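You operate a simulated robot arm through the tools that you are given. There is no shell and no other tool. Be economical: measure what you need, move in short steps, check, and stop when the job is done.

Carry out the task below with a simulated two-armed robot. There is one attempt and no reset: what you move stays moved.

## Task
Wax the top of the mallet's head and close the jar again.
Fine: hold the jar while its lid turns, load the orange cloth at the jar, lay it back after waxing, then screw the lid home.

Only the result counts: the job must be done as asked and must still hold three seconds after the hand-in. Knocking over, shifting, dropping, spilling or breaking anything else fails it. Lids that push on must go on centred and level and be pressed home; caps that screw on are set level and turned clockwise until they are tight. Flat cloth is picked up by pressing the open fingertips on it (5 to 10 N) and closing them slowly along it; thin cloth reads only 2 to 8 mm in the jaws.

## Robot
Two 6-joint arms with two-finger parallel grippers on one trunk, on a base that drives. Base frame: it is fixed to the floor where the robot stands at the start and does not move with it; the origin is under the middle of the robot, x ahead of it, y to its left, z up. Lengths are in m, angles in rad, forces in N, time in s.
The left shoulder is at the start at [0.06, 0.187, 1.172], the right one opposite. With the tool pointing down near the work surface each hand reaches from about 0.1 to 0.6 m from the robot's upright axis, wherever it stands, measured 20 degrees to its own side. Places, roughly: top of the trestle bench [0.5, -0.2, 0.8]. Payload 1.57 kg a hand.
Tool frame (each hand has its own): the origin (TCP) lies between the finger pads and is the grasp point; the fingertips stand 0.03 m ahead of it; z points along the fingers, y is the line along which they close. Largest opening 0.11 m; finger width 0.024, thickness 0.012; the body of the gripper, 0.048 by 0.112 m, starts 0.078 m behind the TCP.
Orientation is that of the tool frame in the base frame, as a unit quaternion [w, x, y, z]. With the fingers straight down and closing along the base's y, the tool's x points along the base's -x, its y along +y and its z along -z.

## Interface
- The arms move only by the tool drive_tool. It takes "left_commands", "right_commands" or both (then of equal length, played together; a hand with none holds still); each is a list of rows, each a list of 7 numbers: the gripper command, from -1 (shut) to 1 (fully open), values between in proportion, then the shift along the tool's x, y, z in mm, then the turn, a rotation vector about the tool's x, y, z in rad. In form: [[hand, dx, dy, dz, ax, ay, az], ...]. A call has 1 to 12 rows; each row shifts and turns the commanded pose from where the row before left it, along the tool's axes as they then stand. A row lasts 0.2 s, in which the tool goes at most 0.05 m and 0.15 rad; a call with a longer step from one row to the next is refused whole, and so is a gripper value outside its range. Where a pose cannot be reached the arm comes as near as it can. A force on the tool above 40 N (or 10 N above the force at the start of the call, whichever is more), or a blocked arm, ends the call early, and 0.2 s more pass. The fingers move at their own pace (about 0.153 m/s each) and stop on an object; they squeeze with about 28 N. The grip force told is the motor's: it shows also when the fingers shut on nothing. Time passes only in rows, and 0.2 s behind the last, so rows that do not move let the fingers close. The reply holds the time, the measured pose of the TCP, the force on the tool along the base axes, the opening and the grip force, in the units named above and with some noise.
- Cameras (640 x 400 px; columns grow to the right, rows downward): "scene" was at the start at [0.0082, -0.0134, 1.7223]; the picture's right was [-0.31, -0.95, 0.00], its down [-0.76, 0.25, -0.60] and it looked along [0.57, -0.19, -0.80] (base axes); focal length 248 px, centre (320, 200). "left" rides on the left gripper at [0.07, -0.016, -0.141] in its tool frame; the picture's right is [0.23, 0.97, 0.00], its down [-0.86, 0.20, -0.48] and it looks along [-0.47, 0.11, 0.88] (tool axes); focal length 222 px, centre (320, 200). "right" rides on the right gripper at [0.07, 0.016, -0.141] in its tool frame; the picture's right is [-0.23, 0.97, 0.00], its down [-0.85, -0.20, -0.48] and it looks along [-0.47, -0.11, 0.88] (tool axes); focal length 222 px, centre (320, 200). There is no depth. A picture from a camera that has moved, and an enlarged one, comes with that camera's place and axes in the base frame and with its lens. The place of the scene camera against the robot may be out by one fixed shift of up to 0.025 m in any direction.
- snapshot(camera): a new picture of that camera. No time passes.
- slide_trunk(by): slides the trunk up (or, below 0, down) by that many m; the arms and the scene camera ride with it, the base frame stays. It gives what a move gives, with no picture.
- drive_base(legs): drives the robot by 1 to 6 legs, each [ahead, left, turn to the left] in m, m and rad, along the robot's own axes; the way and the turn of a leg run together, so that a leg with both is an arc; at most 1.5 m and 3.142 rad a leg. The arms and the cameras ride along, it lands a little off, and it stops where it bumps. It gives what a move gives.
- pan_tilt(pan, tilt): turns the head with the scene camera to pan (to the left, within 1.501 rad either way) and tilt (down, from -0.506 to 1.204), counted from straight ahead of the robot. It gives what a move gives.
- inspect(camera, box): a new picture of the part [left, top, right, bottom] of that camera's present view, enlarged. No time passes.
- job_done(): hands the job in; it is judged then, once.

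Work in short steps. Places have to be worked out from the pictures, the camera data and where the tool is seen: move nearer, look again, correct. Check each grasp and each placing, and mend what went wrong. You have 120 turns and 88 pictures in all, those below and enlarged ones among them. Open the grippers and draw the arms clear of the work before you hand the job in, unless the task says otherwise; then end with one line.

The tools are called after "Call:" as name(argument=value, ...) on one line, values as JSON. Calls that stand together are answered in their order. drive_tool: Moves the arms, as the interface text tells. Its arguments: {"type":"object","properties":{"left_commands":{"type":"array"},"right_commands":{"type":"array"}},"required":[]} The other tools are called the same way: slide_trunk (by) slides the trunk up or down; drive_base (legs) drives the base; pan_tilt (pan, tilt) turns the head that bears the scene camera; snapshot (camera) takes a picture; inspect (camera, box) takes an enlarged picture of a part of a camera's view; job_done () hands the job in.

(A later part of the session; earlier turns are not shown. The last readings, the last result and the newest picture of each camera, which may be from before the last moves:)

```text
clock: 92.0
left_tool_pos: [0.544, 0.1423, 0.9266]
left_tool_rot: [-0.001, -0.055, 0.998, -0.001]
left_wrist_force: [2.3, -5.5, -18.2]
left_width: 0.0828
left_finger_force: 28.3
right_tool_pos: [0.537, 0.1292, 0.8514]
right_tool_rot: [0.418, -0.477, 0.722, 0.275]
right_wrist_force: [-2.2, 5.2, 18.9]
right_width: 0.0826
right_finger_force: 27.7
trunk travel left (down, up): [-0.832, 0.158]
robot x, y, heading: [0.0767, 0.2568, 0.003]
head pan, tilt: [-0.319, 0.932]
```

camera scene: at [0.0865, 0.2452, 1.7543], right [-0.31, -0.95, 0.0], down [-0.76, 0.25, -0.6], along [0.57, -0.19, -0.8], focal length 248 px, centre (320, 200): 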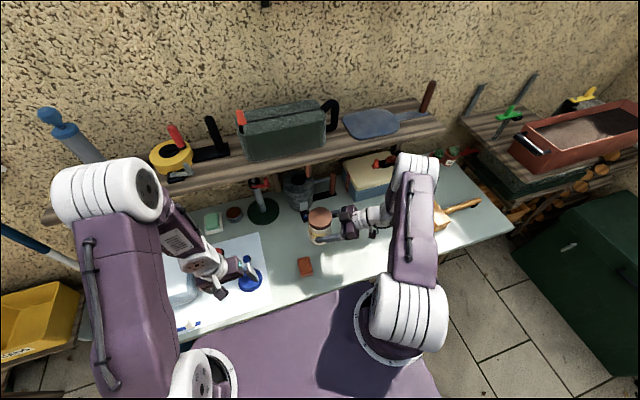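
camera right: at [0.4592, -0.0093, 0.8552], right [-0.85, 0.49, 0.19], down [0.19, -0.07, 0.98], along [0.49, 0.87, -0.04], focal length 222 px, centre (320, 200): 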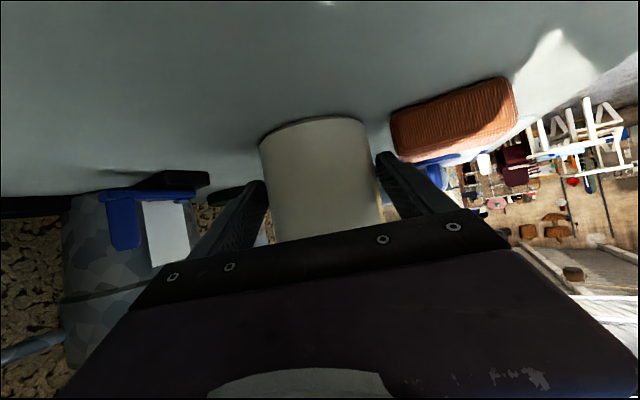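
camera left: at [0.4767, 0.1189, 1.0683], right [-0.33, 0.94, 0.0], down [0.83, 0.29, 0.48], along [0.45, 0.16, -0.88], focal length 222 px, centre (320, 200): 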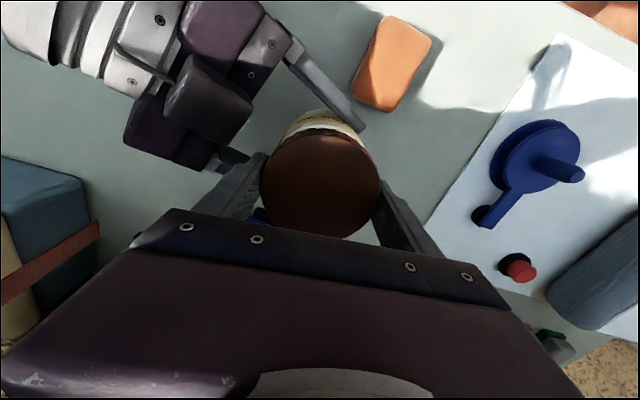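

About 288°; one more cycle.

Call:
drive_tool(left_commands=[[-1, 0, 0, 3, 0, 0, 0], [0.82, 0, 0, 0, 0, 0, 0], [0.82, 0, 0, 0, 0, 0, 0.15], [0.82, 0, 0, 0, 0, 0, 0.15], [0.82, 0, 0, 0, 0, 0, 0.15], [0.82, 0, 0, 0, 0, 0, 0.15], [0.82, 0, 0, 0, 0, 0, 0.15], [0.82, 0, 0, 0, 0, 0, 0.15], [0.82, 0, 0, 0, 0, 0, 0.15], [0.82, 0, 0, 0, 0, 0, 0.15], [-1, 0, 0, 0, 0, 0, 0.15], [-1, 0, 0, 0, 0, 0, 0]])

Call:
drive_tool(left_commands=[[-1, 0, 0, 0, 0, 0, -0.15], [-1, 0, 0, 0, 0, 0, -0.15], [-1, 0, 0, 0, 0, 0, -0.15], [-1, 0, 0, 0, 0, 0, -0.15], [-1, 0, 0, 0, 0, 0, -0.15], [-1, 0, 0, 0, 0, 0, -0.15], [-1, 0, 0, 0, 0, 0, -0.15], [-1, 0, 0, 0, 0, 0, -0.15], [-1, 0, 0, 0, 0, 0, -0.15], [-1, 0, 0, -1.5, 0, 0, 0], [-1, 0, 0, -1.5, 0, 0, 0]])

Call:
inspect(camera="left", box=[220, 90, 420, 240])

```text
clock: 94.6
left_tool_pos: [0.5461, 0.1419, 0.9231]
left_tool_rot: [0.0, 0.582, 0.813, -0.001]
left_wrist_force: [-1.7, 1.9, -0.5]
left_width: 0.0821
left_finger_force: 27.9
right_tool_pos: [0.5373, 0.1285, 0.849]
right_tool_rot: [0.417, -0.476, 0.725, 0.274]
right_wrist_force: [2.5, -1.3, -4.3]
right_width: 0.0821
right_finger_force: 28.0
trunk travel left (down, up): [-0.832, 0.158]
robot x, y, heading: [0.0795, 0.2592, 0.002]
head pan, tilt: [-0.319, 0.932]
```

```text
clock: 97.0
left_tool_pos: [0.5439, 0.1412, 0.9265]
left_tool_rot: [-0.001, -0.056, 0.998, 0.0]
left_wrist_force: [5.9, 0.1, -20.8]
left_width: 0.083
left_finger_force: 28.3
right_tool_pos: [0.5366, 0.1281, 0.8506]
right_tool_rot: [0.418, -0.476, 0.724, 0.274]
right_wrist_force: [-5.2, 0.7, 17.1]
right_width: 0.0827
right_finger_force: 28.4
trunk travel left (down, up): [-0.832, 0.158]
robot x, y, heading: [0.0788, 0.2637, -0.0]
head pan, tilt: [-0.319, 0.932]
```

```text
2.67 times, centred on (320, 165) of left
camera zoom: at [0.4765, 0.1185, 1.069], right [-0.33, 0.94, 0.0], down [0.83, 0.29, 0.48], along [0.45, 0.16, -0.88], focal length 592 px, centre (320, 293)
```

zoom: 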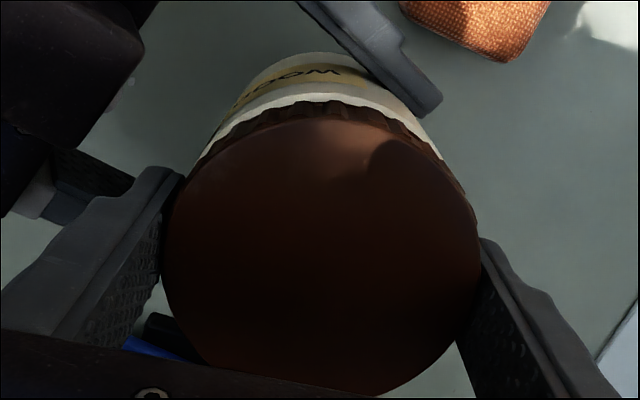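

About 365° now. I'll do another cycle with a slight upward pull during the turn, so it comes free as soon as the thread ends.

Call:
drive_tool(left_commands=[[-1, 0, 0, 2.5, 0, 0, 0], [0.82, 0, 0, 0, 0, 0, 0], [0.82, 0, 0, 0, 0, 0, 0.15], [0.82, 0, 0, 0, 0, 0, 0.15], [0.82, 0, 0, 0, 0, 0, 0.15], [0.82, 0, 0, 0, 0, 0, 0.15], [0.82, 0, 0, 0, 0, 0, 0.15], [0.82, 0, 0, 0, 0, 0, 0.15], [0.82, 0, 0, 0, 0, 0, 0.15], [0.82, 0, 0, 0, 0, 0, 0.15], [-1, 0, 0, 0, 0, 0, 0.15], [-1, 0, 0, 0, 0, 0, 0]])

Call:
drive_tool(left_commands=[[-1, 0, 0, -1, 0, 0, -0.15], [-1, 0, 0, 0, 0, 0, -0.15], [-1, 0, 0, -0.2, 0, 0, -0.15], [-1, 0, 0, -0.2, 0, 0, -0.15], [-1, 0, 0, -0.2, 0, 0, -0.15], [-1, 0, 0, -0.2, 0, 0, -0.15], [-1, 0, 0, -0.2, 0, 0, -0.15], [-1, 0, 0, -0.2, 0, 0, -0.15], [-1, 0, 0, -0.2, 0, 0, -0.15], [-1, 0, 0, -1, 0, 0, 0]])

```text
clock: 99.6
left_tool_pos: [0.5451, 0.1423, 0.9246]
left_tool_rot: [-0.001, 0.581, 0.814, -0.001]
left_wrist_force: [-5.6, 2.9, 2.1]
left_width: 0.0823
left_finger_force: 27.8
right_tool_pos: [0.5375, 0.1273, 0.8503]
right_tool_rot: [0.418, -0.475, 0.724, 0.274]
right_wrist_force: [4.8, -1.7, -5.1]
right_width: 0.0826
right_finger_force: 27.8
trunk travel left (down, up): [-0.832, 0.158]
robot x, y, heading: [0.0779, 0.2612, 0.001]
head pan, tilt: [-0.319, 0.932]
```

```text
clock: 101.8
left_tool_pos: [0.5453, 0.1435, 0.9275]
left_tool_rot: [0.0, -0.056, 0.998, 0.0]
left_wrist_force: [3.7, -0.7, -13.5]
left_width: 0.0825
left_finger_force: 28.5
right_tool_pos: [0.5366, 0.1279, 0.8501]
right_tool_rot: [0.418, -0.477, 0.723, 0.275]
right_wrist_force: [-3.0, 0.9, 11.3]
right_width: 0.0828
right_finger_force: 27.9
trunk travel left (down, up): [-0.832, 0.158]
robot x, y, heading: [0.0758, 0.2587, 0.005]
head pan, tilt: [-0.319, 0.932]
```

The lid seems to be rising (z 0.9275 at less pull). I'll test with a bit more lift.

Call:
drive_tool(left_commands=[[-1, 0, 0, -1.5, 0, 0, 0]])

Call:
inspect(camera="scene", box=[280, 190, 360, 260])

```text
clock: 102.2
left_tool_pos: [0.545, 0.1422, 0.9287]
left_tool_rot: [0.0, -0.055, 0.998, 0.0]
left_wrist_force: [4.0, -0.4, -21.0]
left_width: 0.0827
left_finger_force: 27.3
right_tool_pos: [0.5385, 0.1283, 0.8519]
right_tool_rot: [0.417, -0.476, 0.723, 0.275]
right_wrist_force: [-4.7, 0.7, 17.1]
right_width: 0.0829
right_finger_force: 28.0
trunk travel left (down, up): [-0.832, 0.158]
robot x, y, heading: [0.0788, 0.2625, 0.002]
head pan, tilt: [-0.319, 0.932]
```

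```text
5.71 times, centred on (320, 225) of scene
camera zoom: at [0.0864, 0.2467, 1.7543], right [-0.31, -0.95, 0.0], down [-0.76, 0.25, -0.6], along [0.57, -0.19, -0.8], focal length 1417 px, centre (320, 57)
```

zoom: 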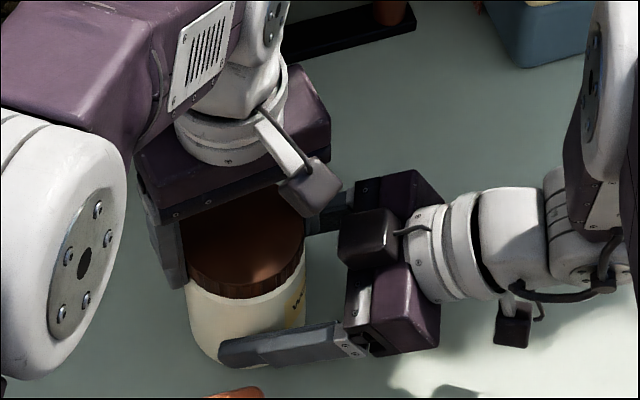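

The lid is rising steadily (about 3 mm so far), so it is unscrewing. I'll continue.

Call:
drive_tool(left_commands=[[-1, 0, 0, 2, 0, 0, 0], [0.82, 0, 0, 0, 0, 0, 0], [0.82, 0, 0, 0, 0, 0, 0.15], [0.82, 0, 0, 0, 0, 0, 0.15], [0.82, 0, 0, 0, 0, 0, 0.15], [0.82, 0, 0, 0, 0, 0, 0.15], [0.82, 0, 0, 0, 0, 0, 0.15], [0.82, 0, 0, 0, 0, 0, 0.15], [0.82, 0, 0, 0, 0, 0, 0.15], [0.82, 0, 0, 0, 0, 0, 0.15], [-1, 0, 0, 0, 0, 0, 0.15], [-1, 0, 0, 0, 0, 0, 0]])

Call:
drive_tool(left_commands=[[-1, 0, 0, -0.5, 0, 0, -0.15], [-1, 0, 0, -0.2, 0, 0, -0.15], [-1, 0, 0, -0.2, 0, 0, -0.15], [-1, 0, 0, -0.2, 0, 0, -0.15], [-1, 0, 0, -0.2, 0, 0, -0.15], [-1, 0, 0, -0.2, 0, 0, -0.15], [-1, 0, 0, -0.2, 0, 0, -0.15], [-1, 0, 0, -0.2, 0, 0, -0.15], [-1, 0, 0, -0.2, 0, 0, -0.15], [-1, 0, 0, -1, 0, 0, 0], [-1, 0, 0, -1, 0, 0, 0]])

```text
clock: 104.8
left_tool_pos: [0.5444, 0.1423, 0.9274]
left_tool_rot: [0.0, 0.581, 0.814, 0.0]
left_wrist_force: [-1.7, 2.9, 0.7]
left_width: 0.0823
left_finger_force: 27.3
right_tool_pos: [0.5362, 0.1262, 0.8497]
right_tool_rot: [0.418, -0.475, 0.724, 0.274]
right_wrist_force: [3.0, -2.2, -1.6]
right_width: 0.0823
right_finger_force: 27.7
trunk travel left (down, up): [-0.832, 0.158]
robot x, y, heading: [0.0784, 0.2589, 0.004]
head pan, tilt: [-0.319, 0.932]
```

```text
clock: 107.2
left_tool_pos: [0.5442, 0.1425, 0.9302]
left_tool_rot: [0.0, -0.056, 0.998, -0.001]
left_wrist_force: [3.3, -2.5, -20.3]
left_width: 0.0826
left_finger_force: 28.2
right_tool_pos: [0.5369, 0.1284, 0.8501]
right_tool_rot: [0.419, -0.476, 0.723, 0.275]
right_wrist_force: [-3.7, 2.9, 16.2]
right_width: 0.0829
right_finger_force: 27.6
trunk travel left (down, up): [-0.832, 0.158]
robot x, y, heading: [0.0793, 0.26, 0.0]
head pan, tilt: [-0.319, 0.932]
```

Call:
inspect(camera="left", box=[220, 90, 420, 240])

Call:
inspect(camera="scene", box=[295, 215, 335, 245])

```text
2.67 times, centred on (320, 165) of left
camera zoom: at [0.4772, 0.1183, 1.0725], right [-0.33, 0.94, 0.0], down [0.83, 0.29, 0.48], along [0.45, 0.16, -0.88], focal length 592 px, centre (320, 293)
```

zoom: 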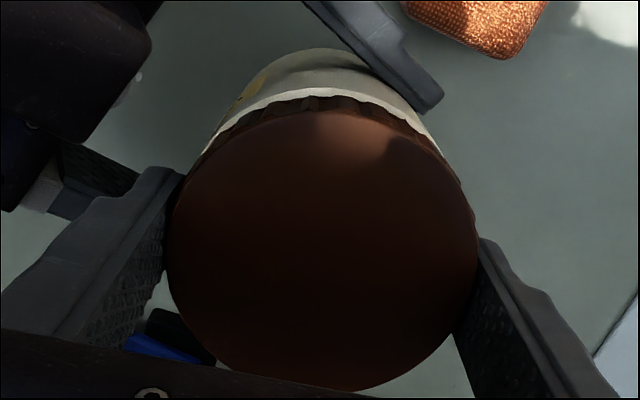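

```text
13.33 times, centred on (315, 230) of scene
camera zoom: at [0.0863, 0.2467, 1.7543], right [-0.31, -0.95, 0.0], down [-0.76, 0.25, -0.6], along [0.57, -0.19, -0.8], focal length 3306 px, centre (387, -200)
```

zoom: 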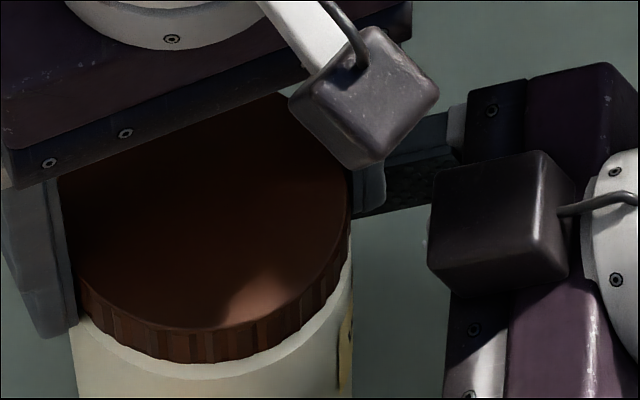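

The jar itself slips a bit in the right hand when I pull upward, so I'll turn without pulling and read the vertical force.

Call:
drive_tool(left_commands=[[-1, 0, 0, 1.7, 0, 0, 0], [0.82, 0, 0, 0, 0, 0, 0], [0.82, 0, 0, 0, 0, 0, 0.15], [0.82, 0, 0, 0, 0, 0, 0.15], [0.82, 0, 0, 0, 0, 0, 0.15], [0.82, 0, 0, 0, 0, 0, 0.15], [0.82, 0, 0, 0, 0, 0, 0.15], [0.82, 0, 0, 0, 0, 0, 0.15], [0.82, 0, 0, 0, 0, 0, 0.15], [0.82, 0, 0, 0, 0, 0, 0.15], [-1, 0, 0, 0, 0, 0, 0.15], [-1, 0, 0, 0, 0, 0, 0]])

Call:
drive_tool(left_commands=[[-1, 0, 0, 0, 0, 0, -0.15], [-1, 0, 0, 0, 0, 0, -0.15], [-1, 0, 0, 0, 0, 0, -0.15], [-1, 0, 0, 0, 0, 0, -0.15], [-1, 0, 0, 0, 0, 0, -0.15], [-1, 0, 0, 0, 0, 0, -0.15], [-1, 0, 0, 0, 0, 0, -0.15], [-1, 0, 0, 0, 0, 0, -0.15], [-1, 0, 0, 0, 0, 0, -0.15]])

Call:
inspect(camera="left", box=[220, 90, 420, 240])

```text
clock: 109.8
left_tool_pos: [0.5446, 0.1419, 0.929]
left_tool_rot: [0.001, 0.581, 0.814, 0.0]
left_wrist_force: [-4.3, 3.5, 3.4]
left_width: 0.0826
left_finger_force: 28.1
right_tool_pos: [0.5367, 0.1284, 0.8502]
right_tool_rot: [0.417, -0.475, 0.724, 0.274]
right_wrist_force: [1.9, -3.3, -3.8]
right_width: 0.0821
right_finger_force: 28.1
trunk travel left (down, up): [-0.832, 0.158]
robot x, y, heading: [0.0783, 0.2586, 0.008]
head pan, tilt: [-0.319, 0.932]
```

```text
clock: 111.8
left_tool_pos: [0.5448, 0.1417, 0.93]
left_tool_rot: [-0.001, -0.055, 0.998, 0.001]
left_wrist_force: [-0.8, 1.2, -1.5]
left_width: 0.0828
left_finger_force: 28.3
right_tool_pos: [0.5367, 0.1283, 0.8508]
right_tool_rot: [0.416, -0.478, 0.723, 0.274]
right_wrist_force: [0.4, -0.2, 0.5]
right_width: 0.0828
right_finger_force: 27.6
trunk travel left (down, up): [-0.832, 0.158]
robot x, y, heading: [0.0782, 0.2611, 0.001]
head pan, tilt: [-0.319, 0.932]
```

```text
2.67 times, centred on (320, 165) of left
camera zoom: at [0.4767, 0.1182, 1.0718], right [-0.33, 0.94, 0.0], down [0.83, 0.29, 0.48], along [0.45, 0.16, -0.88], focal length 592 px, centre (320, 293)
```

zoom: 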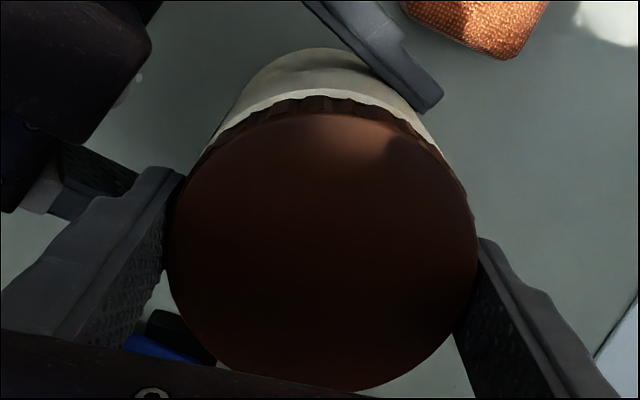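

Forces between the hands have vanished, so it may be free. I'll try lifting 4 mm.

Call:
drive_tool(left_commands=[[-1, 0, 0, -2, 0, 0, 0], [-1, 0, 0, -2, 0, 0, 0]])

```text
clock: 112.4
left_tool_pos: [0.5443, 0.1424, 0.933]
left_tool_rot: [-0.001, -0.056, 0.998, 0.0]
left_wrist_force: [4.2, -1.5, -22.6]
left_width: 0.0828
left_finger_force: 28.2
right_tool_pos: [0.5383, 0.1282, 0.8503]
right_tool_rot: [0.418, -0.477, 0.723, 0.274]
right_wrist_force: [-3.6, 1.2, 18.4]
right_width: 0.0829
right_finger_force: 27.5
trunk travel left (down, up): [-0.832, 0.158]
robot x, y, heading: [0.0768, 0.2617, 0.005]
head pan, tilt: [-0.319, 0.932]
```

I'm unsure whether the lid really turns, so I'll compare its rib shading before and after a stroke with high zoom.

Call:
drive_tool(left_commands=[[-1, 0, 0, 7, 0, 0, 0], [0.82, 0, 0, 0, 0, 0, 0], [0.82, 0, 0, 0, 0, 0, 0.15], [0.82, 0, 0, 0, 0, 0, 0.15], [0.82, 0, 0, 0, 0, 0, 0.15], [0.82, 0, 0, 0, 0, 0, 0.15], [0.82, 0, 0, 0, 0, 0, 0.15], [0.82, 0, 0, 0, 0, 0, 0.15], [0.82, 0, 0, 0, 0, 0, 0.15], [0.82, 0, 0, 0, 0, 0, 0.15], [-1, 0, 0, 0, 0, 0, 0.15], [-1, 0, 0, 0, 0, 0, 0]])

Call:
inspect(camera="scene", box=[298, 222, 330, 246])

Call:
drive_tool(left_commands=[[-1, 0, 0, 0, 0, 0, -0.15], [-1, 0, 0, 0, 0, 0, -0.15]])

Call:
inspect(camera="scene", box=[298, 222, 330, 246])

```text
clock: 115.0
left_tool_pos: [0.5448, 0.1424, 0.9267]
left_tool_rot: [0.001, 0.581, 0.814, 0.0]
left_wrist_force: [-4.5, 1.1, 5.2]
left_width: 0.082
left_finger_force: 28.7
right_tool_pos: [0.5382, 0.1278, 0.8511]
right_tool_rot: [0.417, -0.475, 0.725, 0.273]
right_wrist_force: [4.6, -2.6, -5.6]
right_width: 0.0821
right_finger_force: 28.1
trunk travel left (down, up): [-0.832, 0.158]
robot x, y, heading: [0.0742, 0.2591, 0.008]
head pan, tilt: [-0.319, 0.932]
```

```text
16.00 times, centred on (314, 234) of scene
camera zoom: at [0.086, 0.2465, 1.7543], right [-0.31, -0.95, 0.0], down [-0.76, 0.25, -0.6], along [0.57, -0.19, -0.8], focal length 3968 px, centre (416, -344)
```

zoom: 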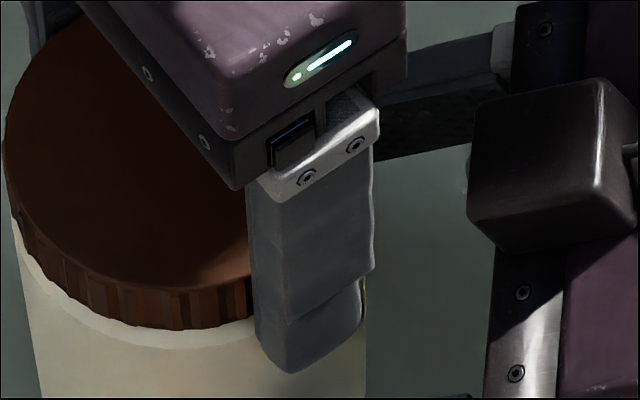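

```text
clock: 115.6
left_tool_pos: [0.5445, 0.1414, 0.9255]
left_tool_rot: [0.001, 0.452, 0.892, 0.0]
left_wrist_force: [3.3, -0.9, -2.2]
left_width: 0.0837
left_finger_force: 27.0
right_tool_pos: [0.5368, 0.1279, 0.8499]
right_tool_rot: [0.417, -0.477, 0.723, 0.276]
right_wrist_force: [-2.1, 1.1, 4.6]
right_width: 0.083
right_finger_force: 28.1
trunk travel left (down, up): [-0.832, 0.158]
robot x, y, heading: [0.0803, 0.2621, 0.0]
head pan, tilt: [-0.319, 0.932]
```

```text
16.00 times, centred on (314, 234) of scene
camera zoom: at [0.0862, 0.2469, 1.7543], right [-0.31, -0.95, 0.0], down [-0.76, 0.25, -0.6], along [0.57, -0.19, -0.8], focal length 3968 px, centre (416, -344)
```

zoom: 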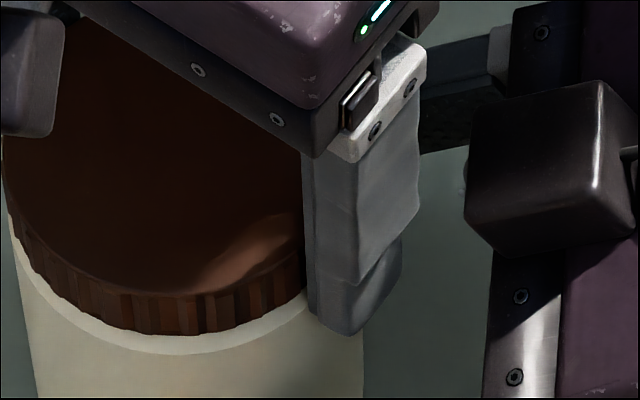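

The rib pattern seems to shift along with the fingers. I'll finish this stroke and do another without pulling.

Call:
drive_tool(left_commands=[[-1, 0, 0, 0, 0, 0, -0.15], [-1, 0, 0, 0, 0, 0, -0.15], [-1, 0, 0, 0, 0, 0, -0.15], [-1, 0, 0, 0, 0, 0, -0.15], [-1, 0, 0, 0, 0, 0, -0.15], [-1, 0, 0, 0, 0, 0, -0.15], [-1, 0, 0, 0, 0, 0, -0.15], [-1, 0, 0, -1.5, 0, 0, 0], [-1, 0, 0, -1.5, 0, 0, 0]])

Call:
inspect(camera="scene", box=[298, 222, 330, 246])

```text
clock: 117.6
left_tool_pos: [0.5444, 0.1427, 0.9289]
left_tool_rot: [0.0, -0.055, 0.999, 0.0]
left_wrist_force: [4.1, -1.8, -20.5]
left_width: 0.083
left_finger_force: 27.8
right_tool_pos: [0.5385, 0.1285, 0.8515]
right_tool_rot: [0.419, -0.476, 0.723, 0.275]
right_wrist_force: [-4.4, 3.5, 17.7]
right_width: 0.0827
right_finger_force: 28.2
trunk travel left (down, up): [-0.832, 0.158]
robot x, y, heading: [0.0771, 0.26, -0.001]
head pan, tilt: [-0.319, 0.932]
```

```text
16.00 times, centred on (314, 234) of scene
camera zoom: at [0.0863, 0.2468, 1.7543], right [-0.31, -0.95, 0.0], down [-0.76, 0.25, -0.6], along [0.57, -0.19, -0.8], focal length 3968 px, centre (416, -344)
```

zoom: 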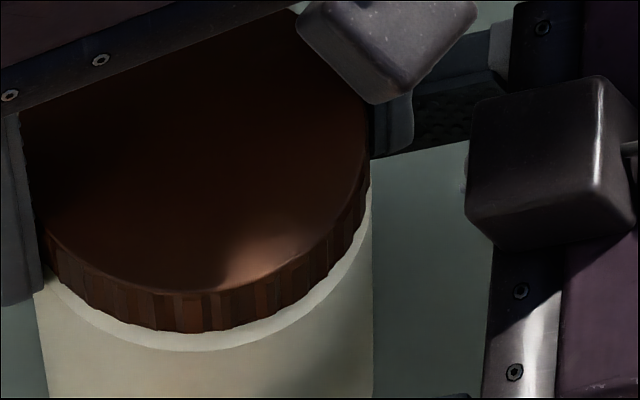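

I'll keep turning without any pull for two more strokes, then test.

Call:
drive_tool(left_commands=[[-1, 0, 0, 3.5, 0, 0, 0], [0.82, 0, 0, 0, 0, 0, 0], [0.82, 0, 0, 0, 0, 0, 0.15], [0.82, 0, 0, 0, 0, 0, 0.15], [0.82, 0, 0, 0, 0, 0, 0.15], [0.82, 0, 0, 0, 0, 0, 0.15], [0.82, 0, 0, 0, 0, 0, 0.15], [0.82, 0, 0, 0, 0, 0, 0.15], [0.82, 0, 0, 0, 0, 0, 0.15], [0.82, 0, 0, 0, 0, 0, 0.15], [-1, 0, 0, 0, 0, 0, 0.15], [-1, 0, 0, 0, 0, 0, 0]])

Call:
drive_tool(left_commands=[[-1, 0, 0, 0, 0, 0, -0.15], [-1, 0, 0, 0, 0, 0, -0.15], [-1, 0, 0, 0, 0, 0, -0.15], [-1, 0, 0, 0, 0, 0, -0.15], [-1, 0, 0, 0, 0, 0, -0.15], [-1, 0, 0, 0, 0, 0, -0.15], [-1, 0, 0, 0, 0, 0, -0.15], [-1, 0, 0, 0, 0, 0, -0.15], [-1, 0, 0, 0, 0, 0, -0.15]])

Call:
drive_tool(left_commands=[[0.82, 0, 0, 0, 0, 0, 0], [0.82, 0, 0, 0, 0, 0, 0.15], [0.82, 0, 0, 0, 0, 0, 0.15], [0.82, 0, 0, 0, 0, 0, 0.15], [0.82, 0, 0, 0, 0, 0, 0.15], [0.82, 0, 0, 0, 0, 0, 0.15], [0.82, 0, 0, 0, 0, 0, 0.15], [0.82, 0, 0, 0, 0, 0, 0.15], [0.82, 0, 0, 0, 0, 0, 0.15], [-1, 0, 0, 0, 0, 0, 0.15], [-1, 0, 0, 0, 0, 0, 0]])

Call:
drive_tool(left_commands=[[-1, 0, 0, 0, 0, 0, -0.15], [-1, 0, 0, 0, 0, 0, -0.15], [-1, 0, 0, 0, 0, 0, -0.15], [-1, 0, 0, 0, 0, 0, -0.15], [-1, 0, 0, 0, 0, 0, -0.15], [-1, 0, 0, 0, 0, 0, -0.15], [-1, 0, 0, 0, 0, 0, -0.15], [-1, 0, 0, 0, 0, 0, -0.15], [-1, 0, 0, 0, 0, 0, -0.15], [-1, 0, 0, -1.5, 0, 0, 0], [-1, 0, 0, -1.5, 0, 0, 0]])

Call:
inspect(camera="scene", box=[280, 200, 360, 250])

```text
clock: 120.2
left_tool_pos: [0.5445, 0.1426, 0.9259]
left_tool_rot: [0.001, 0.581, 0.814, 0.0]
left_wrist_force: [-3.6, 2.9, 2.3]
left_width: 0.0825
left_finger_force: 27.9
right_tool_pos: [0.5363, 0.127, 0.8503]
right_tool_rot: [0.418, -0.476, 0.724, 0.274]
right_wrist_force: [3.2, -1.9, -3.9]
right_width: 0.0819
right_finger_force: 27.7
trunk travel left (down, up): [-0.832, 0.158]
robot x, y, heading: [0.0754, 0.2609, 0.002]
head pan, tilt: [-0.319, 0.932]
```

```text
clock: 122.2
left_tool_pos: [0.5454, 0.1424, 0.9253]
left_tool_rot: [0.001, -0.055, 0.998, 0.0]
left_wrist_force: [0.7, 1.7, -0.3]
left_width: 0.0826
left_finger_force: 28.5
right_tool_pos: [0.537, 0.1288, 0.8495]
right_tool_rot: [0.417, -0.477, 0.723, 0.275]
right_wrist_force: [-0.8, -0.7, 1.9]
right_width: 0.0827
right_finger_force: 28.3
trunk travel left (down, up): [-0.832, 0.158]
robot x, y, heading: [0.077, 0.2613, 0.003]
head pan, tilt: [-0.319, 0.932]
```

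```text
clock: 124.6
left_tool_pos: [0.5452, 0.1411, 0.9274]
left_tool_rot: [0.001, 0.581, 0.814, 0.0]
left_wrist_force: [-4.0, 2.2, 1.8]
left_width: 0.0822
left_finger_force: 27.8
right_tool_pos: [0.5362, 0.1268, 0.8495]
right_tool_rot: [0.417, -0.476, 0.724, 0.274]
right_wrist_force: [1.2, -3.0, -0.6]
right_width: 0.082
right_finger_force: 27.9
trunk travel left (down, up): [-0.832, 0.158]
robot x, y, heading: [0.0842, 0.2613, 0.0]
head pan, tilt: [-0.319, 0.932]
```

```text
clock: 127.0
left_tool_pos: [0.5446, 0.1425, 0.9281]
left_tool_rot: [-0.001, -0.056, 0.998, -0.001]
left_wrist_force: [2.6, -1.1, -21.6]
left_width: 0.0831
left_finger_force: 27.6
right_tool_pos: [0.5371, 0.1272, 0.8516]
right_tool_rot: [0.419, -0.476, 0.723, 0.275]
right_wrist_force: [-3.8, 1.7, 18.0]
right_width: 0.0824
right_finger_force: 28.0
trunk travel left (down, up): [-0.832, 0.158]
robot x, y, heading: [0.0788, 0.2595, 0.003]
head pan, tilt: [-0.319, 0.932]
```

```text
8.00 times, centred on (320, 225) of scene
camera zoom: at [0.0863, 0.2468, 1.7543], right [-0.31, -0.95, 0.0], down [-0.76, 0.25, -0.6], along [0.57, -0.19, -0.8], focal length 1984 px, centre (320, 0)
```

zoom: 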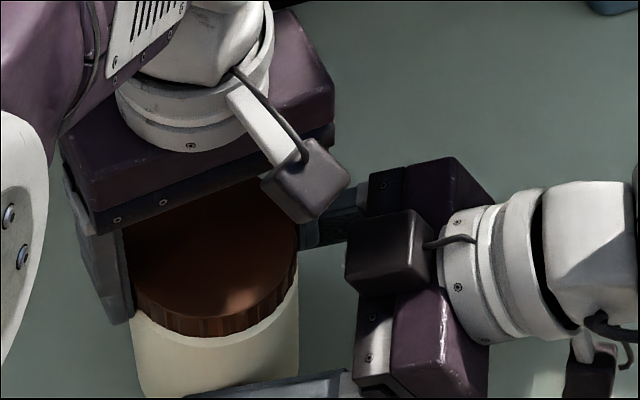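

Key finding: the fingertips reach about 12 mm below the lid's lower edge. The body has the same width, so I've been gripping lid and body together. I'll re-grip about 13 mm higher, on the lid alone.

Call:
drive_tool(left_commands=[[-1, 0, 0, 3, 0, 0, 0], [0.85, 0, 0, 0, 0, 0, 0], [0.85, 0, 0, -15, 0, 0, 0.15], [0.85, 0, 0, 0, 0, 0, 0.15], [0.85, 0, 0, 0, 0, 0, 0.15], [0.85, 0, 0, 0, 0, 0, 0.15], [0.85, 0, 0, 0, 0, 0, 0.15], [0.85, 0, 0, 0, 0, 0, 0.15], [0.85, 0, 0, 0, 0, 0, 0.15], [0.85, 0, 0, 0, 0, 0, 0.15], [-1, 0, 0, 0, 0, 0, 0.15], [-1, 0, 0, 0, 0, 0, 0]])

Call:
inspect(camera="scene", box=[290, 215, 338, 251])

```text
clock: 129.6
left_tool_pos: [0.544, 0.1428, 0.9412]
left_tool_rot: [0.0, 0.581, 0.814, 0.0]
left_wrist_force: [-1.7, -0.5, 3.3]
left_width: 0.0803
left_finger_force: 27.9
right_tool_pos: [0.5369, 0.1281, 0.8494]
right_tool_rot: [0.417, -0.476, 0.724, 0.274]
right_wrist_force: [2.0, 0.4, -2.9]
right_width: 0.0819
right_finger_force: 28.4
trunk travel left (down, up): [-0.832, 0.158]
robot x, y, heading: [0.0775, 0.2588, -0.002]
head pan, tilt: [-0.319, 0.932]
```

```text
11.11 times, centred on (314, 233) of scene
camera zoom: at [0.0855, 0.2469, 1.7543], right [-0.31, -0.95, 0.0], down [-0.76, 0.25, -0.6], along [0.57, -0.19, -0.8], focal length 2755 px, centre (387, -167)
```

zoom: 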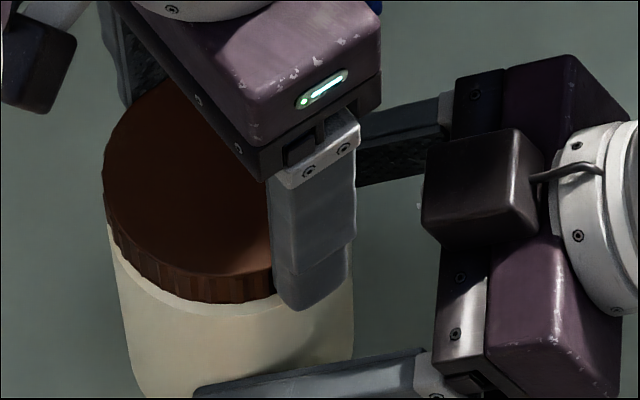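

The width is now 80.3 mm, so I'm on the lid alone. Turning counter-clockwise.

Call:
drive_tool(left_commands=[[-1, 0, 0, 0, 0, 0, -0.15], [-1, 0, 0, 0, 0, 0, -0.15], [-1, 0, 0, 0, 0, 0, -0.15], [-1, 0, 0, 0, 0, 0, -0.15], [-1, 0, 0, 0, 0, 0, -0.15], [-1, 0, 0, 0, 0, 0, -0.15], [-1, 0, 0, 0, 0, 0, -0.15], [-1, 0, 0, 0, 0, 0, -0.15], [-1, 0, 0, 0, 0, 0, -0.15]])

```text
clock: 131.6
left_tool_pos: [0.5444, 0.1425, 0.9418]
left_tool_rot: [0.002, -0.056, 0.998, -0.001]
left_wrist_force: [3.7, 20.5, 18.0]
left_width: 0.0806
left_finger_force: 27.8
right_tool_pos: [0.536, 0.1279, 0.8505]
right_tool_rot: [0.417, -0.476, 0.724, 0.273]
right_wrist_force: [-1.9, -18.6, -9.1]
right_width: 0.0822
right_finger_force: 28.2
trunk travel left (down, up): [-0.832, 0.158]
robot x, y, heading: [0.0784, 0.2616, 0.002]
head pan, tilt: [-0.319, 0.932]
```

The lid pushes the tool upward with +18 N, so the thread is rising. I'll test a small lift.

Call:
drive_tool(left_commands=[[-1, 0, 0, -1.5, 0, 0, 0], [-1, 0, 0, -1.5, 0, 0, 0]])

```text
clock: 132.2
left_tool_pos: [0.5434, 0.1423, 0.9434]
left_tool_rot: [-0.001, -0.055, 0.998, 0.0]
left_wrist_force: [9.1, 13.1, -9.5]
left_width: 0.0803
left_finger_force: 27.8
right_tool_pos: [0.5363, 0.1283, 0.8506]
right_tool_rot: [0.419, -0.476, 0.722, 0.276]
right_wrist_force: [-9.2, -14.2, 7.9]
right_width: 0.0819
right_finger_force: 28.4
trunk travel left (down, up): [-0.832, 0.158]
robot x, y, heading: [0.077, 0.2613, 0.001]
head pan, tilt: [-0.319, 0.932]
```

About 2 mm of rise. Next cycle, following the rise.

Call:
drive_tool(left_commands=[[-1, 0, 0, 1, 0, 0, 0], [0.85, 0, 0, 0, 0, 0, 0], [0.85, 0, 0, 0, 0, 0, 0.15], [0.85, 0, 0, 0, 0, 0, 0.15], [0.85, 0, 0, 0, 0, 0, 0.15], [0.85, 0, 0, 0, 0, 0, 0.15], [0.85, 0, 0, 0, 0, 0, 0.15], [0.85, 0, 0, 0, 0, 0, 0.15], [0.85, 0, 0, 0, 0, 0, 0.15], [0.85, 0, 0, 0, 0, 0, 0.15], [-1, 0, 0, 0, 0, 0, 0.15], [-1, 0, 0, 0, 0, 0, 0]])

Call:
drive_tool(left_commands=[[-1, 0, 0, -0.2, 0, 0, -0.15], [-1, 0, 0, -0.2, 0, 0, -0.15], [-1, 0, 0, -0.2, 0, 0, -0.15], [-1, 0, 0, -0.2, 0, 0, -0.15], [-1, 0, 0, -0.2, 0, 0, -0.15], [-1, 0, 0, -0.2, 0, 0, -0.15], [-1, 0, 0, -0.2, 0, 0, -0.15], [-1, 0, 0, -0.2, 0, 0, -0.15], [-1, 0, 0, -0.2, 0, 0, -0.15], [-1, 0, 0, -1.5, 0, 0, 0]])

```text
clock: 134.8
left_tool_pos: [0.5439, 0.1413, 0.9439]
left_tool_rot: [0.0, 0.581, 0.814, -0.001]
left_wrist_force: [-12.3, -7.8, 3.0]
left_width: 0.0802
left_finger_force: 27.8
right_tool_pos: [0.5372, 0.1294, 0.8504]
right_tool_rot: [0.417, -0.477, 0.724, 0.274]
right_wrist_force: [11.9, 10.7, -0.7]
right_width: 0.0821
right_finger_force: 28.1
trunk travel left (down, up): [-0.832, 0.158]
robot x, y, heading: [0.0757, 0.255, 0.003]
head pan, tilt: [-0.319, 0.932]
```

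```text
clock: 137.0
left_tool_pos: [0.5452, 0.1442, 0.9454]
left_tool_rot: [0.0, -0.056, 0.998, 0.0]
left_wrist_force: [8.0, 5.5, -21.8]
left_width: 0.0802
left_finger_force: 28.0
right_tool_pos: [0.5363, 0.1274, 0.8504]
right_tool_rot: [0.417, -0.477, 0.722, 0.276]
right_wrist_force: [-7.7, -5.9, 18.2]
right_width: 0.0821
right_finger_force: 27.9
trunk travel left (down, up): [-0.832, 0.158]
robot x, y, heading: [0.075, 0.2611, 0.004]
head pan, tilt: [-0.319, 0.932]
```

Call:
drive_tool(left_commands=[[-1, 0, 0, 1.5, 0, 0, 0], [0.85, 0, 0, 0, 0, 0, 0], [0.85, 0, 0, 0, 0, 0, 0.15], [0.85, 0, 0, 0, 0, 0, 0.15], [0.85, 0, 0, 0, 0, 0, 0.15], [0.85, 0, 0, 0, 0, 0, 0.15], [0.85, 0, 0, 0, 0, 0, 0.15], [0.85, 0, 0, 0, 0, 0, 0.15], [0.85, 0, 0, 0, 0, 0, 0.15], [0.85, 0, 0, 0, 0, 0, 0.15], [-1, 0, 0, 0, 0, 0, 0.15], [-1, 0, 0, 0, 0, 0, 0]])

Call:
drive_tool(left_commands=[[-1, 0, 0, 0, 0, 0, -0.15], [-1, 0, 0, 0, 0, 0, -0.15], [-1, 0, 0, 0, 0, 0, -0.15], [-1, 0, 0, -0.1, 0, 0, -0.15], [-1, 0, 0, -0.1, 0, 0, -0.15], [-1, 0, 0, -0.1, 0, 0, -0.15], [-1, 0, 0, -0.1, 0, 0, -0.15], [-1, 0, 0, -0.1, 0, 0, -0.15], [-1, 0, 0, -0.1, 0, 0, -0.15]])

Call:
inspect(camera="scene", box=[290, 215, 338, 251])

```text
clock: 139.6
left_tool_pos: [0.5454, 0.1426, 0.9452]
left_tool_rot: [0.0, 0.582, 0.813, -0.001]
left_wrist_force: [-6.5, -5.6, 0.3]
left_width: 0.08
left_finger_force: 27.9
right_tool_pos: [0.538, 0.1278, 0.8494]
right_tool_rot: [0.418, -0.476, 0.723, 0.275]
right_wrist_force: [6.7, 5.8, -4.9]
right_width: 0.0823
right_finger_force: 27.7
trunk travel left (down, up): [-0.832, 0.158]
robot x, y, heading: [0.0733, 0.2571, 0.002]
head pan, tilt: [-0.319, 0.932]
```

```text
clock: 141.6
left_tool_pos: [0.5445, 0.1425, 0.946]
left_tool_rot: [0.001, -0.057, 0.998, -0.001]
left_wrist_force: [0.8, 0.4, -0.5]
left_width: 0.0803
left_finger_force: 28.0
right_tool_pos: [0.537, 0.1279, 0.8499]
right_tool_rot: [0.417, -0.477, 0.723, 0.275]
right_wrist_force: [-1.2, -1.0, -2.1]
right_width: 0.0818
right_finger_force: 27.7
trunk travel left (down, up): [-0.832, 0.158]
robot x, y, heading: [0.0773, 0.2612, 0.004]
head pan, tilt: [-0.319, 0.932]
```

```text
11.11 times, centred on (314, 233) of scene
camera zoom: at [0.0865, 0.2466, 1.7542], right [-0.31, -0.95, 0.0], down [-0.76, 0.25, -0.6], along [0.57, -0.19, -0.8], focal length 2755 px, centre (387, -167)
```

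zoom: 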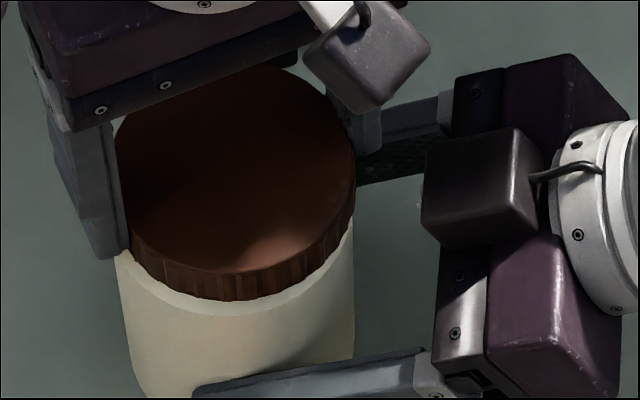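

Call:
drive_tool(left_commands=[[-1, 0, 0, -1.5, 0, 0, 0], [-1, 0, 0, -1.5, 0, 0, 0]])

```text
clock: 142.2
left_tool_pos: [0.5453, 0.1428, 0.9478]
left_tool_rot: [0.0, -0.055, 0.998, -0.001]
left_wrist_force: [0.3, 1.1, -0.8]
left_width: 0.0801
left_finger_force: 27.7
right_tool_pos: [0.5368, 0.1277, 0.85]
right_tool_rot: [0.417, -0.476, 0.724, 0.274]
right_wrist_force: [-0.8, -0.1, -2.6]
right_width: 0.0821
right_finger_force: 28.0
trunk travel left (down, up): [-0.832, 0.158]
robot x, y, heading: [0.0773, 0.2632, 0.002]
head pan, tilt: [-0.319, 0.932]
```

The lid is free. I'll lift it off and carry it to the left, keeping it in the left hand.

Call:
drive_tool(left_commands=[[-1, 0, 0, -12, 0, 0, 0], [-1, 0, 0, -20, 0, 0, 0], [-1, 0, 0, -20, 0, 0, 0], [-1, 20, 30, 0, 0, 0, 0], [-1, 20, 35, 0, 0, 0, 0], [-1, 20, 35, 0, 0, 0, 0], [-1, 20, 35, 0, 0, 0, 0], [-1, 20, 35, 0, 0, 0, 0], [-1, 20, 35, 0, 0, 0, 0]])

Call:
snapshot(camera="scene")

Call:
snapshot(camera="left")

```text
clock: 144.2
left_tool_pos: [0.4018, 0.336, 0.9979]
left_tool_rot: [0.0, -0.056, 0.998, -0.002]
left_wrist_force: [-0.1, 1.2, -0.1]
left_width: 0.0801
left_finger_force: 28.4
right_tool_pos: [0.5385, 0.1291, 0.8499]
right_tool_rot: [0.417, -0.477, 0.724, 0.273]
right_wrist_force: [-0.2, 0.3, -3.5]
right_width: 0.0823
right_finger_force: 28.2
trunk travel left (down, up): [-0.832, 0.158]
robot x, y, heading: [0.0795, 0.2623, 0.005]
head pan, tilt: [-0.319, 0.932]
```

```text
26 pictures are left
camera scene: at [0.0856, 0.2483, 1.7543], right [-0.31, -0.95, 0.0], down [-0.76, 0.25, -0.6], along [0.57, -0.19, -0.8], focal length 248 px, centre (320, 200)
```

scene: 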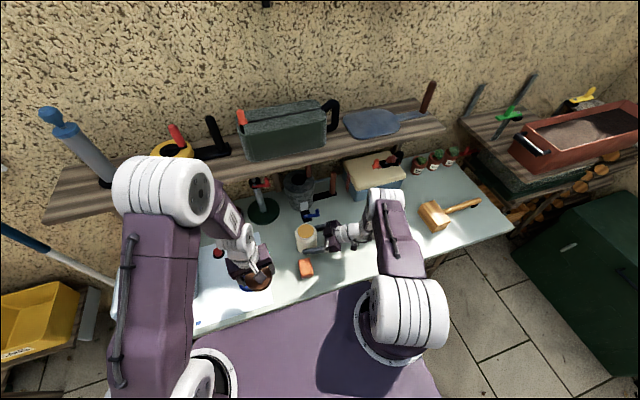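

```text
25 pictures are left
camera left: at [0.3345, 0.3123, 1.141], right [-0.33, 0.94, 0.0], down [0.83, 0.29, 0.48], along [0.45, 0.16, -0.88], focal length 222 px, centre (320, 200)
```

left: 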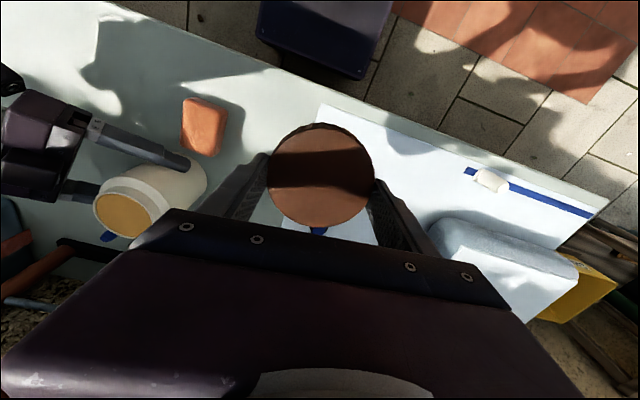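

The jar is open, with yellow wax at the mouth, and the lid is held in the left hand. The right hand seems to carry the jar's weight, so I'll lower it to contact before releasing.

Call:
drive_tool(right_commands=[[-1, 0.9, 0, 0.5, 0, 0, 0], [-1, 0.9, 0, 0.5, 0, 0, 0]])

```text
clock: 144.8
left_tool_pos: [0.4017, 0.3349, 0.9994]
left_tool_rot: [0.001, -0.055, 0.998, -0.001]
left_wrist_force: [0.7, -0.7, 1.1]
left_width: 0.0799
left_finger_force: 28.4
right_tool_pos: [0.5366, 0.1286, 0.8487]
right_tool_rot: [0.419, -0.477, 0.723, 0.273]
right_wrist_force: [0.8, -0.7, 13.1]
right_width: 0.082
right_finger_force: 28.2
trunk travel left (down, up): [-0.832, 0.158]
robot x, y, heading: [0.078, 0.2625, 0.002]
head pan, tilt: [-0.319, 0.932]
```

In contact. I'll relax, open fully, and back straight out.

Call:
drive_tool(right_commands=[[-1, -0.6, 0, -0.4, 0, 0, 0], [0.6, 0, 0, 0, 0, 0, 0], [1, 0, 0, 0, 0, 0, 0], [1, 0, 0, -15, 0, 0, 0], [1, 0, 0, -30, 0, 0, 0], [1, 0, 0, -40, 0, 0, 0], [1, 0, 0, -40, 0, 0, 0]])

Call:
snapshot(camera="left")

```text
clock: 146.4
left_tool_pos: [0.4028, 0.3332, 0.9985]
left_tool_rot: [0.001, -0.055, 0.998, -0.001]
left_wrist_force: [-1.6, 0.0, -1.3]
left_width: 0.08
left_finger_force: 27.8
right_tool_pos: [0.4919, 0.0285, 0.9119]
right_tool_rot: [0.417, -0.477, 0.723, 0.275]
right_wrist_force: [0.1, 0.0, 0.0]
right_width: 0.1099
right_finger_force: 0.1
trunk travel left (down, up): [-0.832, 0.158]
robot x, y, heading: [0.078, 0.2596, 0.0]
head pan, tilt: [-0.319, 0.932]
```

```text
24 pictures are left
camera left: at [0.3342, 0.3103, 1.1412], right [-0.33, 0.94, 0.0], down [0.83, 0.29, 0.48], along [0.45, 0.16, -0.88], focal length 222 px, centre (320, 200)
```

left: 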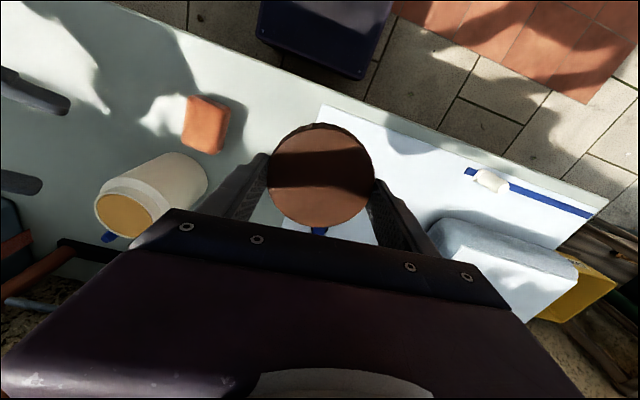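

The jar stands free. I'll raise the right hand and turn it to vertical with the default yaw for the cloth (centre about (0.447, 0.176), long side along x).

Call:
drive_tool(right_commands=[[1, -26, 0, -15, 0, 0.15, 0], [1, -15, 0, -15, 0, 0.15, 0], [1, 0, 0, 0, 0, 0.15, 0], [1, 0, 0, 0, 0, 0.15, 0], [1, 0, 0, 0, 0, 0.15, 0], [1, 0, 0, 0, 0, 0.15, 0], [1, 0, 0, 0, 0, 0.147, 0], [1, 0, 0, 0, 0, 0, 0.147], [1, 0, 0, 0, 0, 0, 0.147], [1, 0, 0, 0, 0, 0, 0.147], [1, 0, 0, 0, 0, 0, 0.147]])

Call:
drive_tool(right_commands=[[1, 0, 0, 0, 0, 0, 0.147], [1, 0, 0, 0, 0, 0, 0.147], [1, 0, 0, 0, 0, 0, 0.147], [1, 0, 0, 0, 0, 0, 0.147]])

```text
clock: 148.8
left_tool_pos: [0.4019, 0.3354, 0.9983]
left_tool_rot: [0.0, -0.055, 0.998, -0.001]
left_wrist_force: [-0.8, -0.7, -0.1]
left_width: 0.0801
left_finger_force: 27.9
right_tool_pos: [0.4916, 0.0257, 0.9631]
right_tool_rot: [0.0, -0.283, 0.959, -0.001]
right_wrist_force: [0.1, -0.7, -0.5]
right_width: 0.11
right_finger_force: 0.0
trunk travel left (down, up): [-0.832, 0.158]
robot x, y, heading: [0.0794, 0.2631, 0.004]
head pan, tilt: [-0.319, 0.932]
```

```text
clock: 149.8
left_tool_pos: [0.4041, 0.3346, 0.9981]
left_tool_rot: [0.0, -0.055, 0.999, 0.0]
left_wrist_force: [-0.7, -0.3, 0.3]
left_width: 0.0799
left_finger_force: 28.2
right_tool_pos: [0.494, 0.0278, 0.9619]
right_tool_rot: [0.0, 0.007, 1.0, -0.001]
right_wrist_force: [0.3, -0.8, 0.0]
right_width: 0.1098
right_finger_force: 0.1
trunk travel left (down, up): [-0.832, 0.158]
robot x, y, heading: [0.079, 0.2605, -0.001]
head pan, tilt: [-0.319, 0.932]
```

Call:
drive_tool(right_commands=[[1, 24, 0, 0, 0, 0, 0], [1, 23, 0, 0, 0, 0, 0], [1, 0, 37, 0, 0, 0, 0], [1, 0, 37, 0, 0, 0, 0], [1, 0, 37, 0, 0, 0, 0], [1, 0, 37, 0, 0, 0, 0]])

Call:
snapshot(camera="right")

```text
clock: 151.2
left_tool_pos: [0.4035, 0.3361, 0.9987]
left_tool_rot: [0.0, -0.055, 0.998, -0.002]
left_wrist_force: [-0.5, -0.1, -0.5]
left_width: 0.08
left_finger_force: 28.2
right_tool_pos: [0.4473, 0.1763, 0.9643]
right_tool_rot: [0.0, 0.006, 1.0, -0.002]
right_wrist_force: [-0.1, -0.6, 0.6]
right_width: 0.11
right_finger_force: 0.1
trunk travel left (down, up): [-0.832, 0.158]
robot x, y, heading: [0.0783, 0.2617, 0.004]
head pan, tilt: [-0.319, 0.932]
```

```text
23 pictures are left
camera right: at [0.378, 0.194, 1.1052], right [0.24, 0.97, 0.0], down [0.85, -0.21, 0.48], along [0.47, -0.12, -0.88], focal length 222 px, centre (320, 200)
```

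right: 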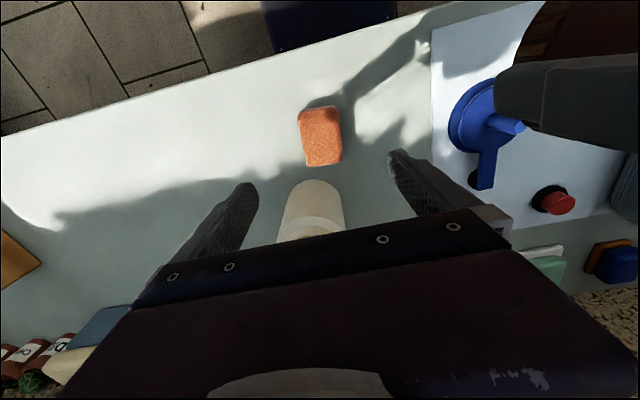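

The cloth is a pad about 49×64 mm, centred at (0.440, 0.1775), rotated about -8°. I'll align and descend so the fingertips stop about 12 mm above the bench.

Call:
drive_tool(right_commands=[[1, 7, 1, 20, 0, 0, 0], [1, 0, 0, 25, 0, 0, 0.14], [1, 0, 0, 25, 0, 0, 0], [1, 0, 0, 25, 0, 0, 0], [1, 0, 0, 20, 0, 0, 0], [1, 0, 0, 7, 0, 0, 0]])

Call:
snapshot(camera="right")

```text
clock: 152.6
left_tool_pos: [0.4035, 0.3349, 0.9995]
left_tool_rot: [0.0, -0.056, 0.998, -0.002]
left_wrist_force: [-0.2, 0.1, 0.7]
left_width: 0.0797
left_finger_force: 27.9
right_tool_pos: [0.4419, 0.1752, 0.8406]
right_tool_rot: [0.0, 0.076, 0.997, 0.001]
right_wrist_force: [-0.1, 0.1, 0.2]
right_width: 0.1097
right_finger_force: 0.0
trunk travel left (down, up): [-0.832, 0.158]
robot x, y, heading: [0.0771, 0.2597, -0.0]
head pan, tilt: [-0.319, 0.932]
```

```text
22 pictures are left
camera right: at [0.3743, 0.2025, 0.9817], right [0.37, 0.93, 0.0], down [0.81, -0.33, 0.48], along [0.44, -0.18, -0.88], focal length 222 px, centre (320, 200)
```

right: 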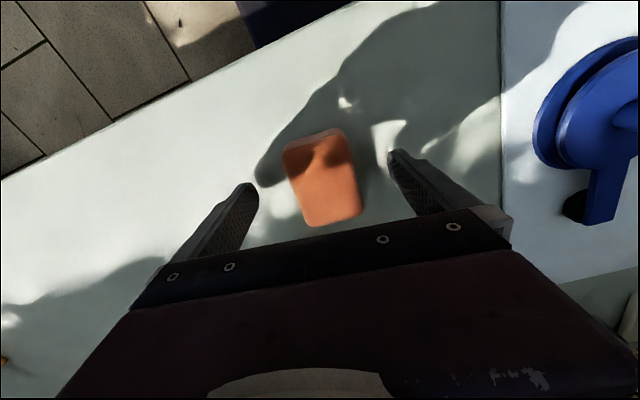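

The pad lies aligned between the fingers. Closing.

Call:
drive_tool(right_commands=[[-0.1, 0, 0, 0, 0, 0, 0], [-1, 0, 0, 0, 0, 0, 0], [-1, 0, 0, 0, 0, 0, 0], [-1, 0, 0, -10, 0, 0, 0], [-1, 0, 0, -30, 0, 0, 0]])

Call:
snapshot(camera="right")

```text
clock: 153.8
left_tool_pos: [0.4016, 0.3346, 0.9986]
left_tool_rot: [0.001, -0.056, 0.998, -0.001]
left_wrist_force: [0.4, -0.2, -0.1]
left_width: 0.0798
left_finger_force: 27.9
right_tool_pos: [0.4388, 0.1771, 0.8811]
right_tool_rot: [0.002, 0.076, 0.997, 0.0]
right_wrist_force: [-1.1, 1.4, -0.6]
right_width: 0.0495
right_finger_force: 27.3
trunk travel left (down, up): [-0.832, 0.158]
robot x, y, heading: [0.0786, 0.2624, 0.004]
head pan, tilt: [-0.319, 0.932]
```

```text
21 pictures are left
camera right: at [0.3732, 0.2034, 1.0211], right [0.37, 0.93, 0.0], down [0.81, -0.33, 0.48], along [0.45, -0.18, -0.88], focal length 222 px, centre (320, 200)
```

right: 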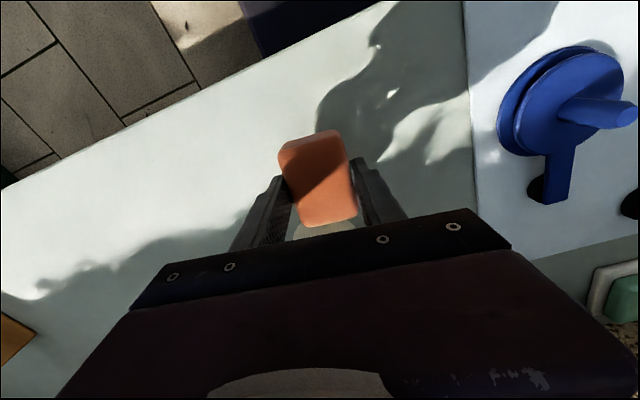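

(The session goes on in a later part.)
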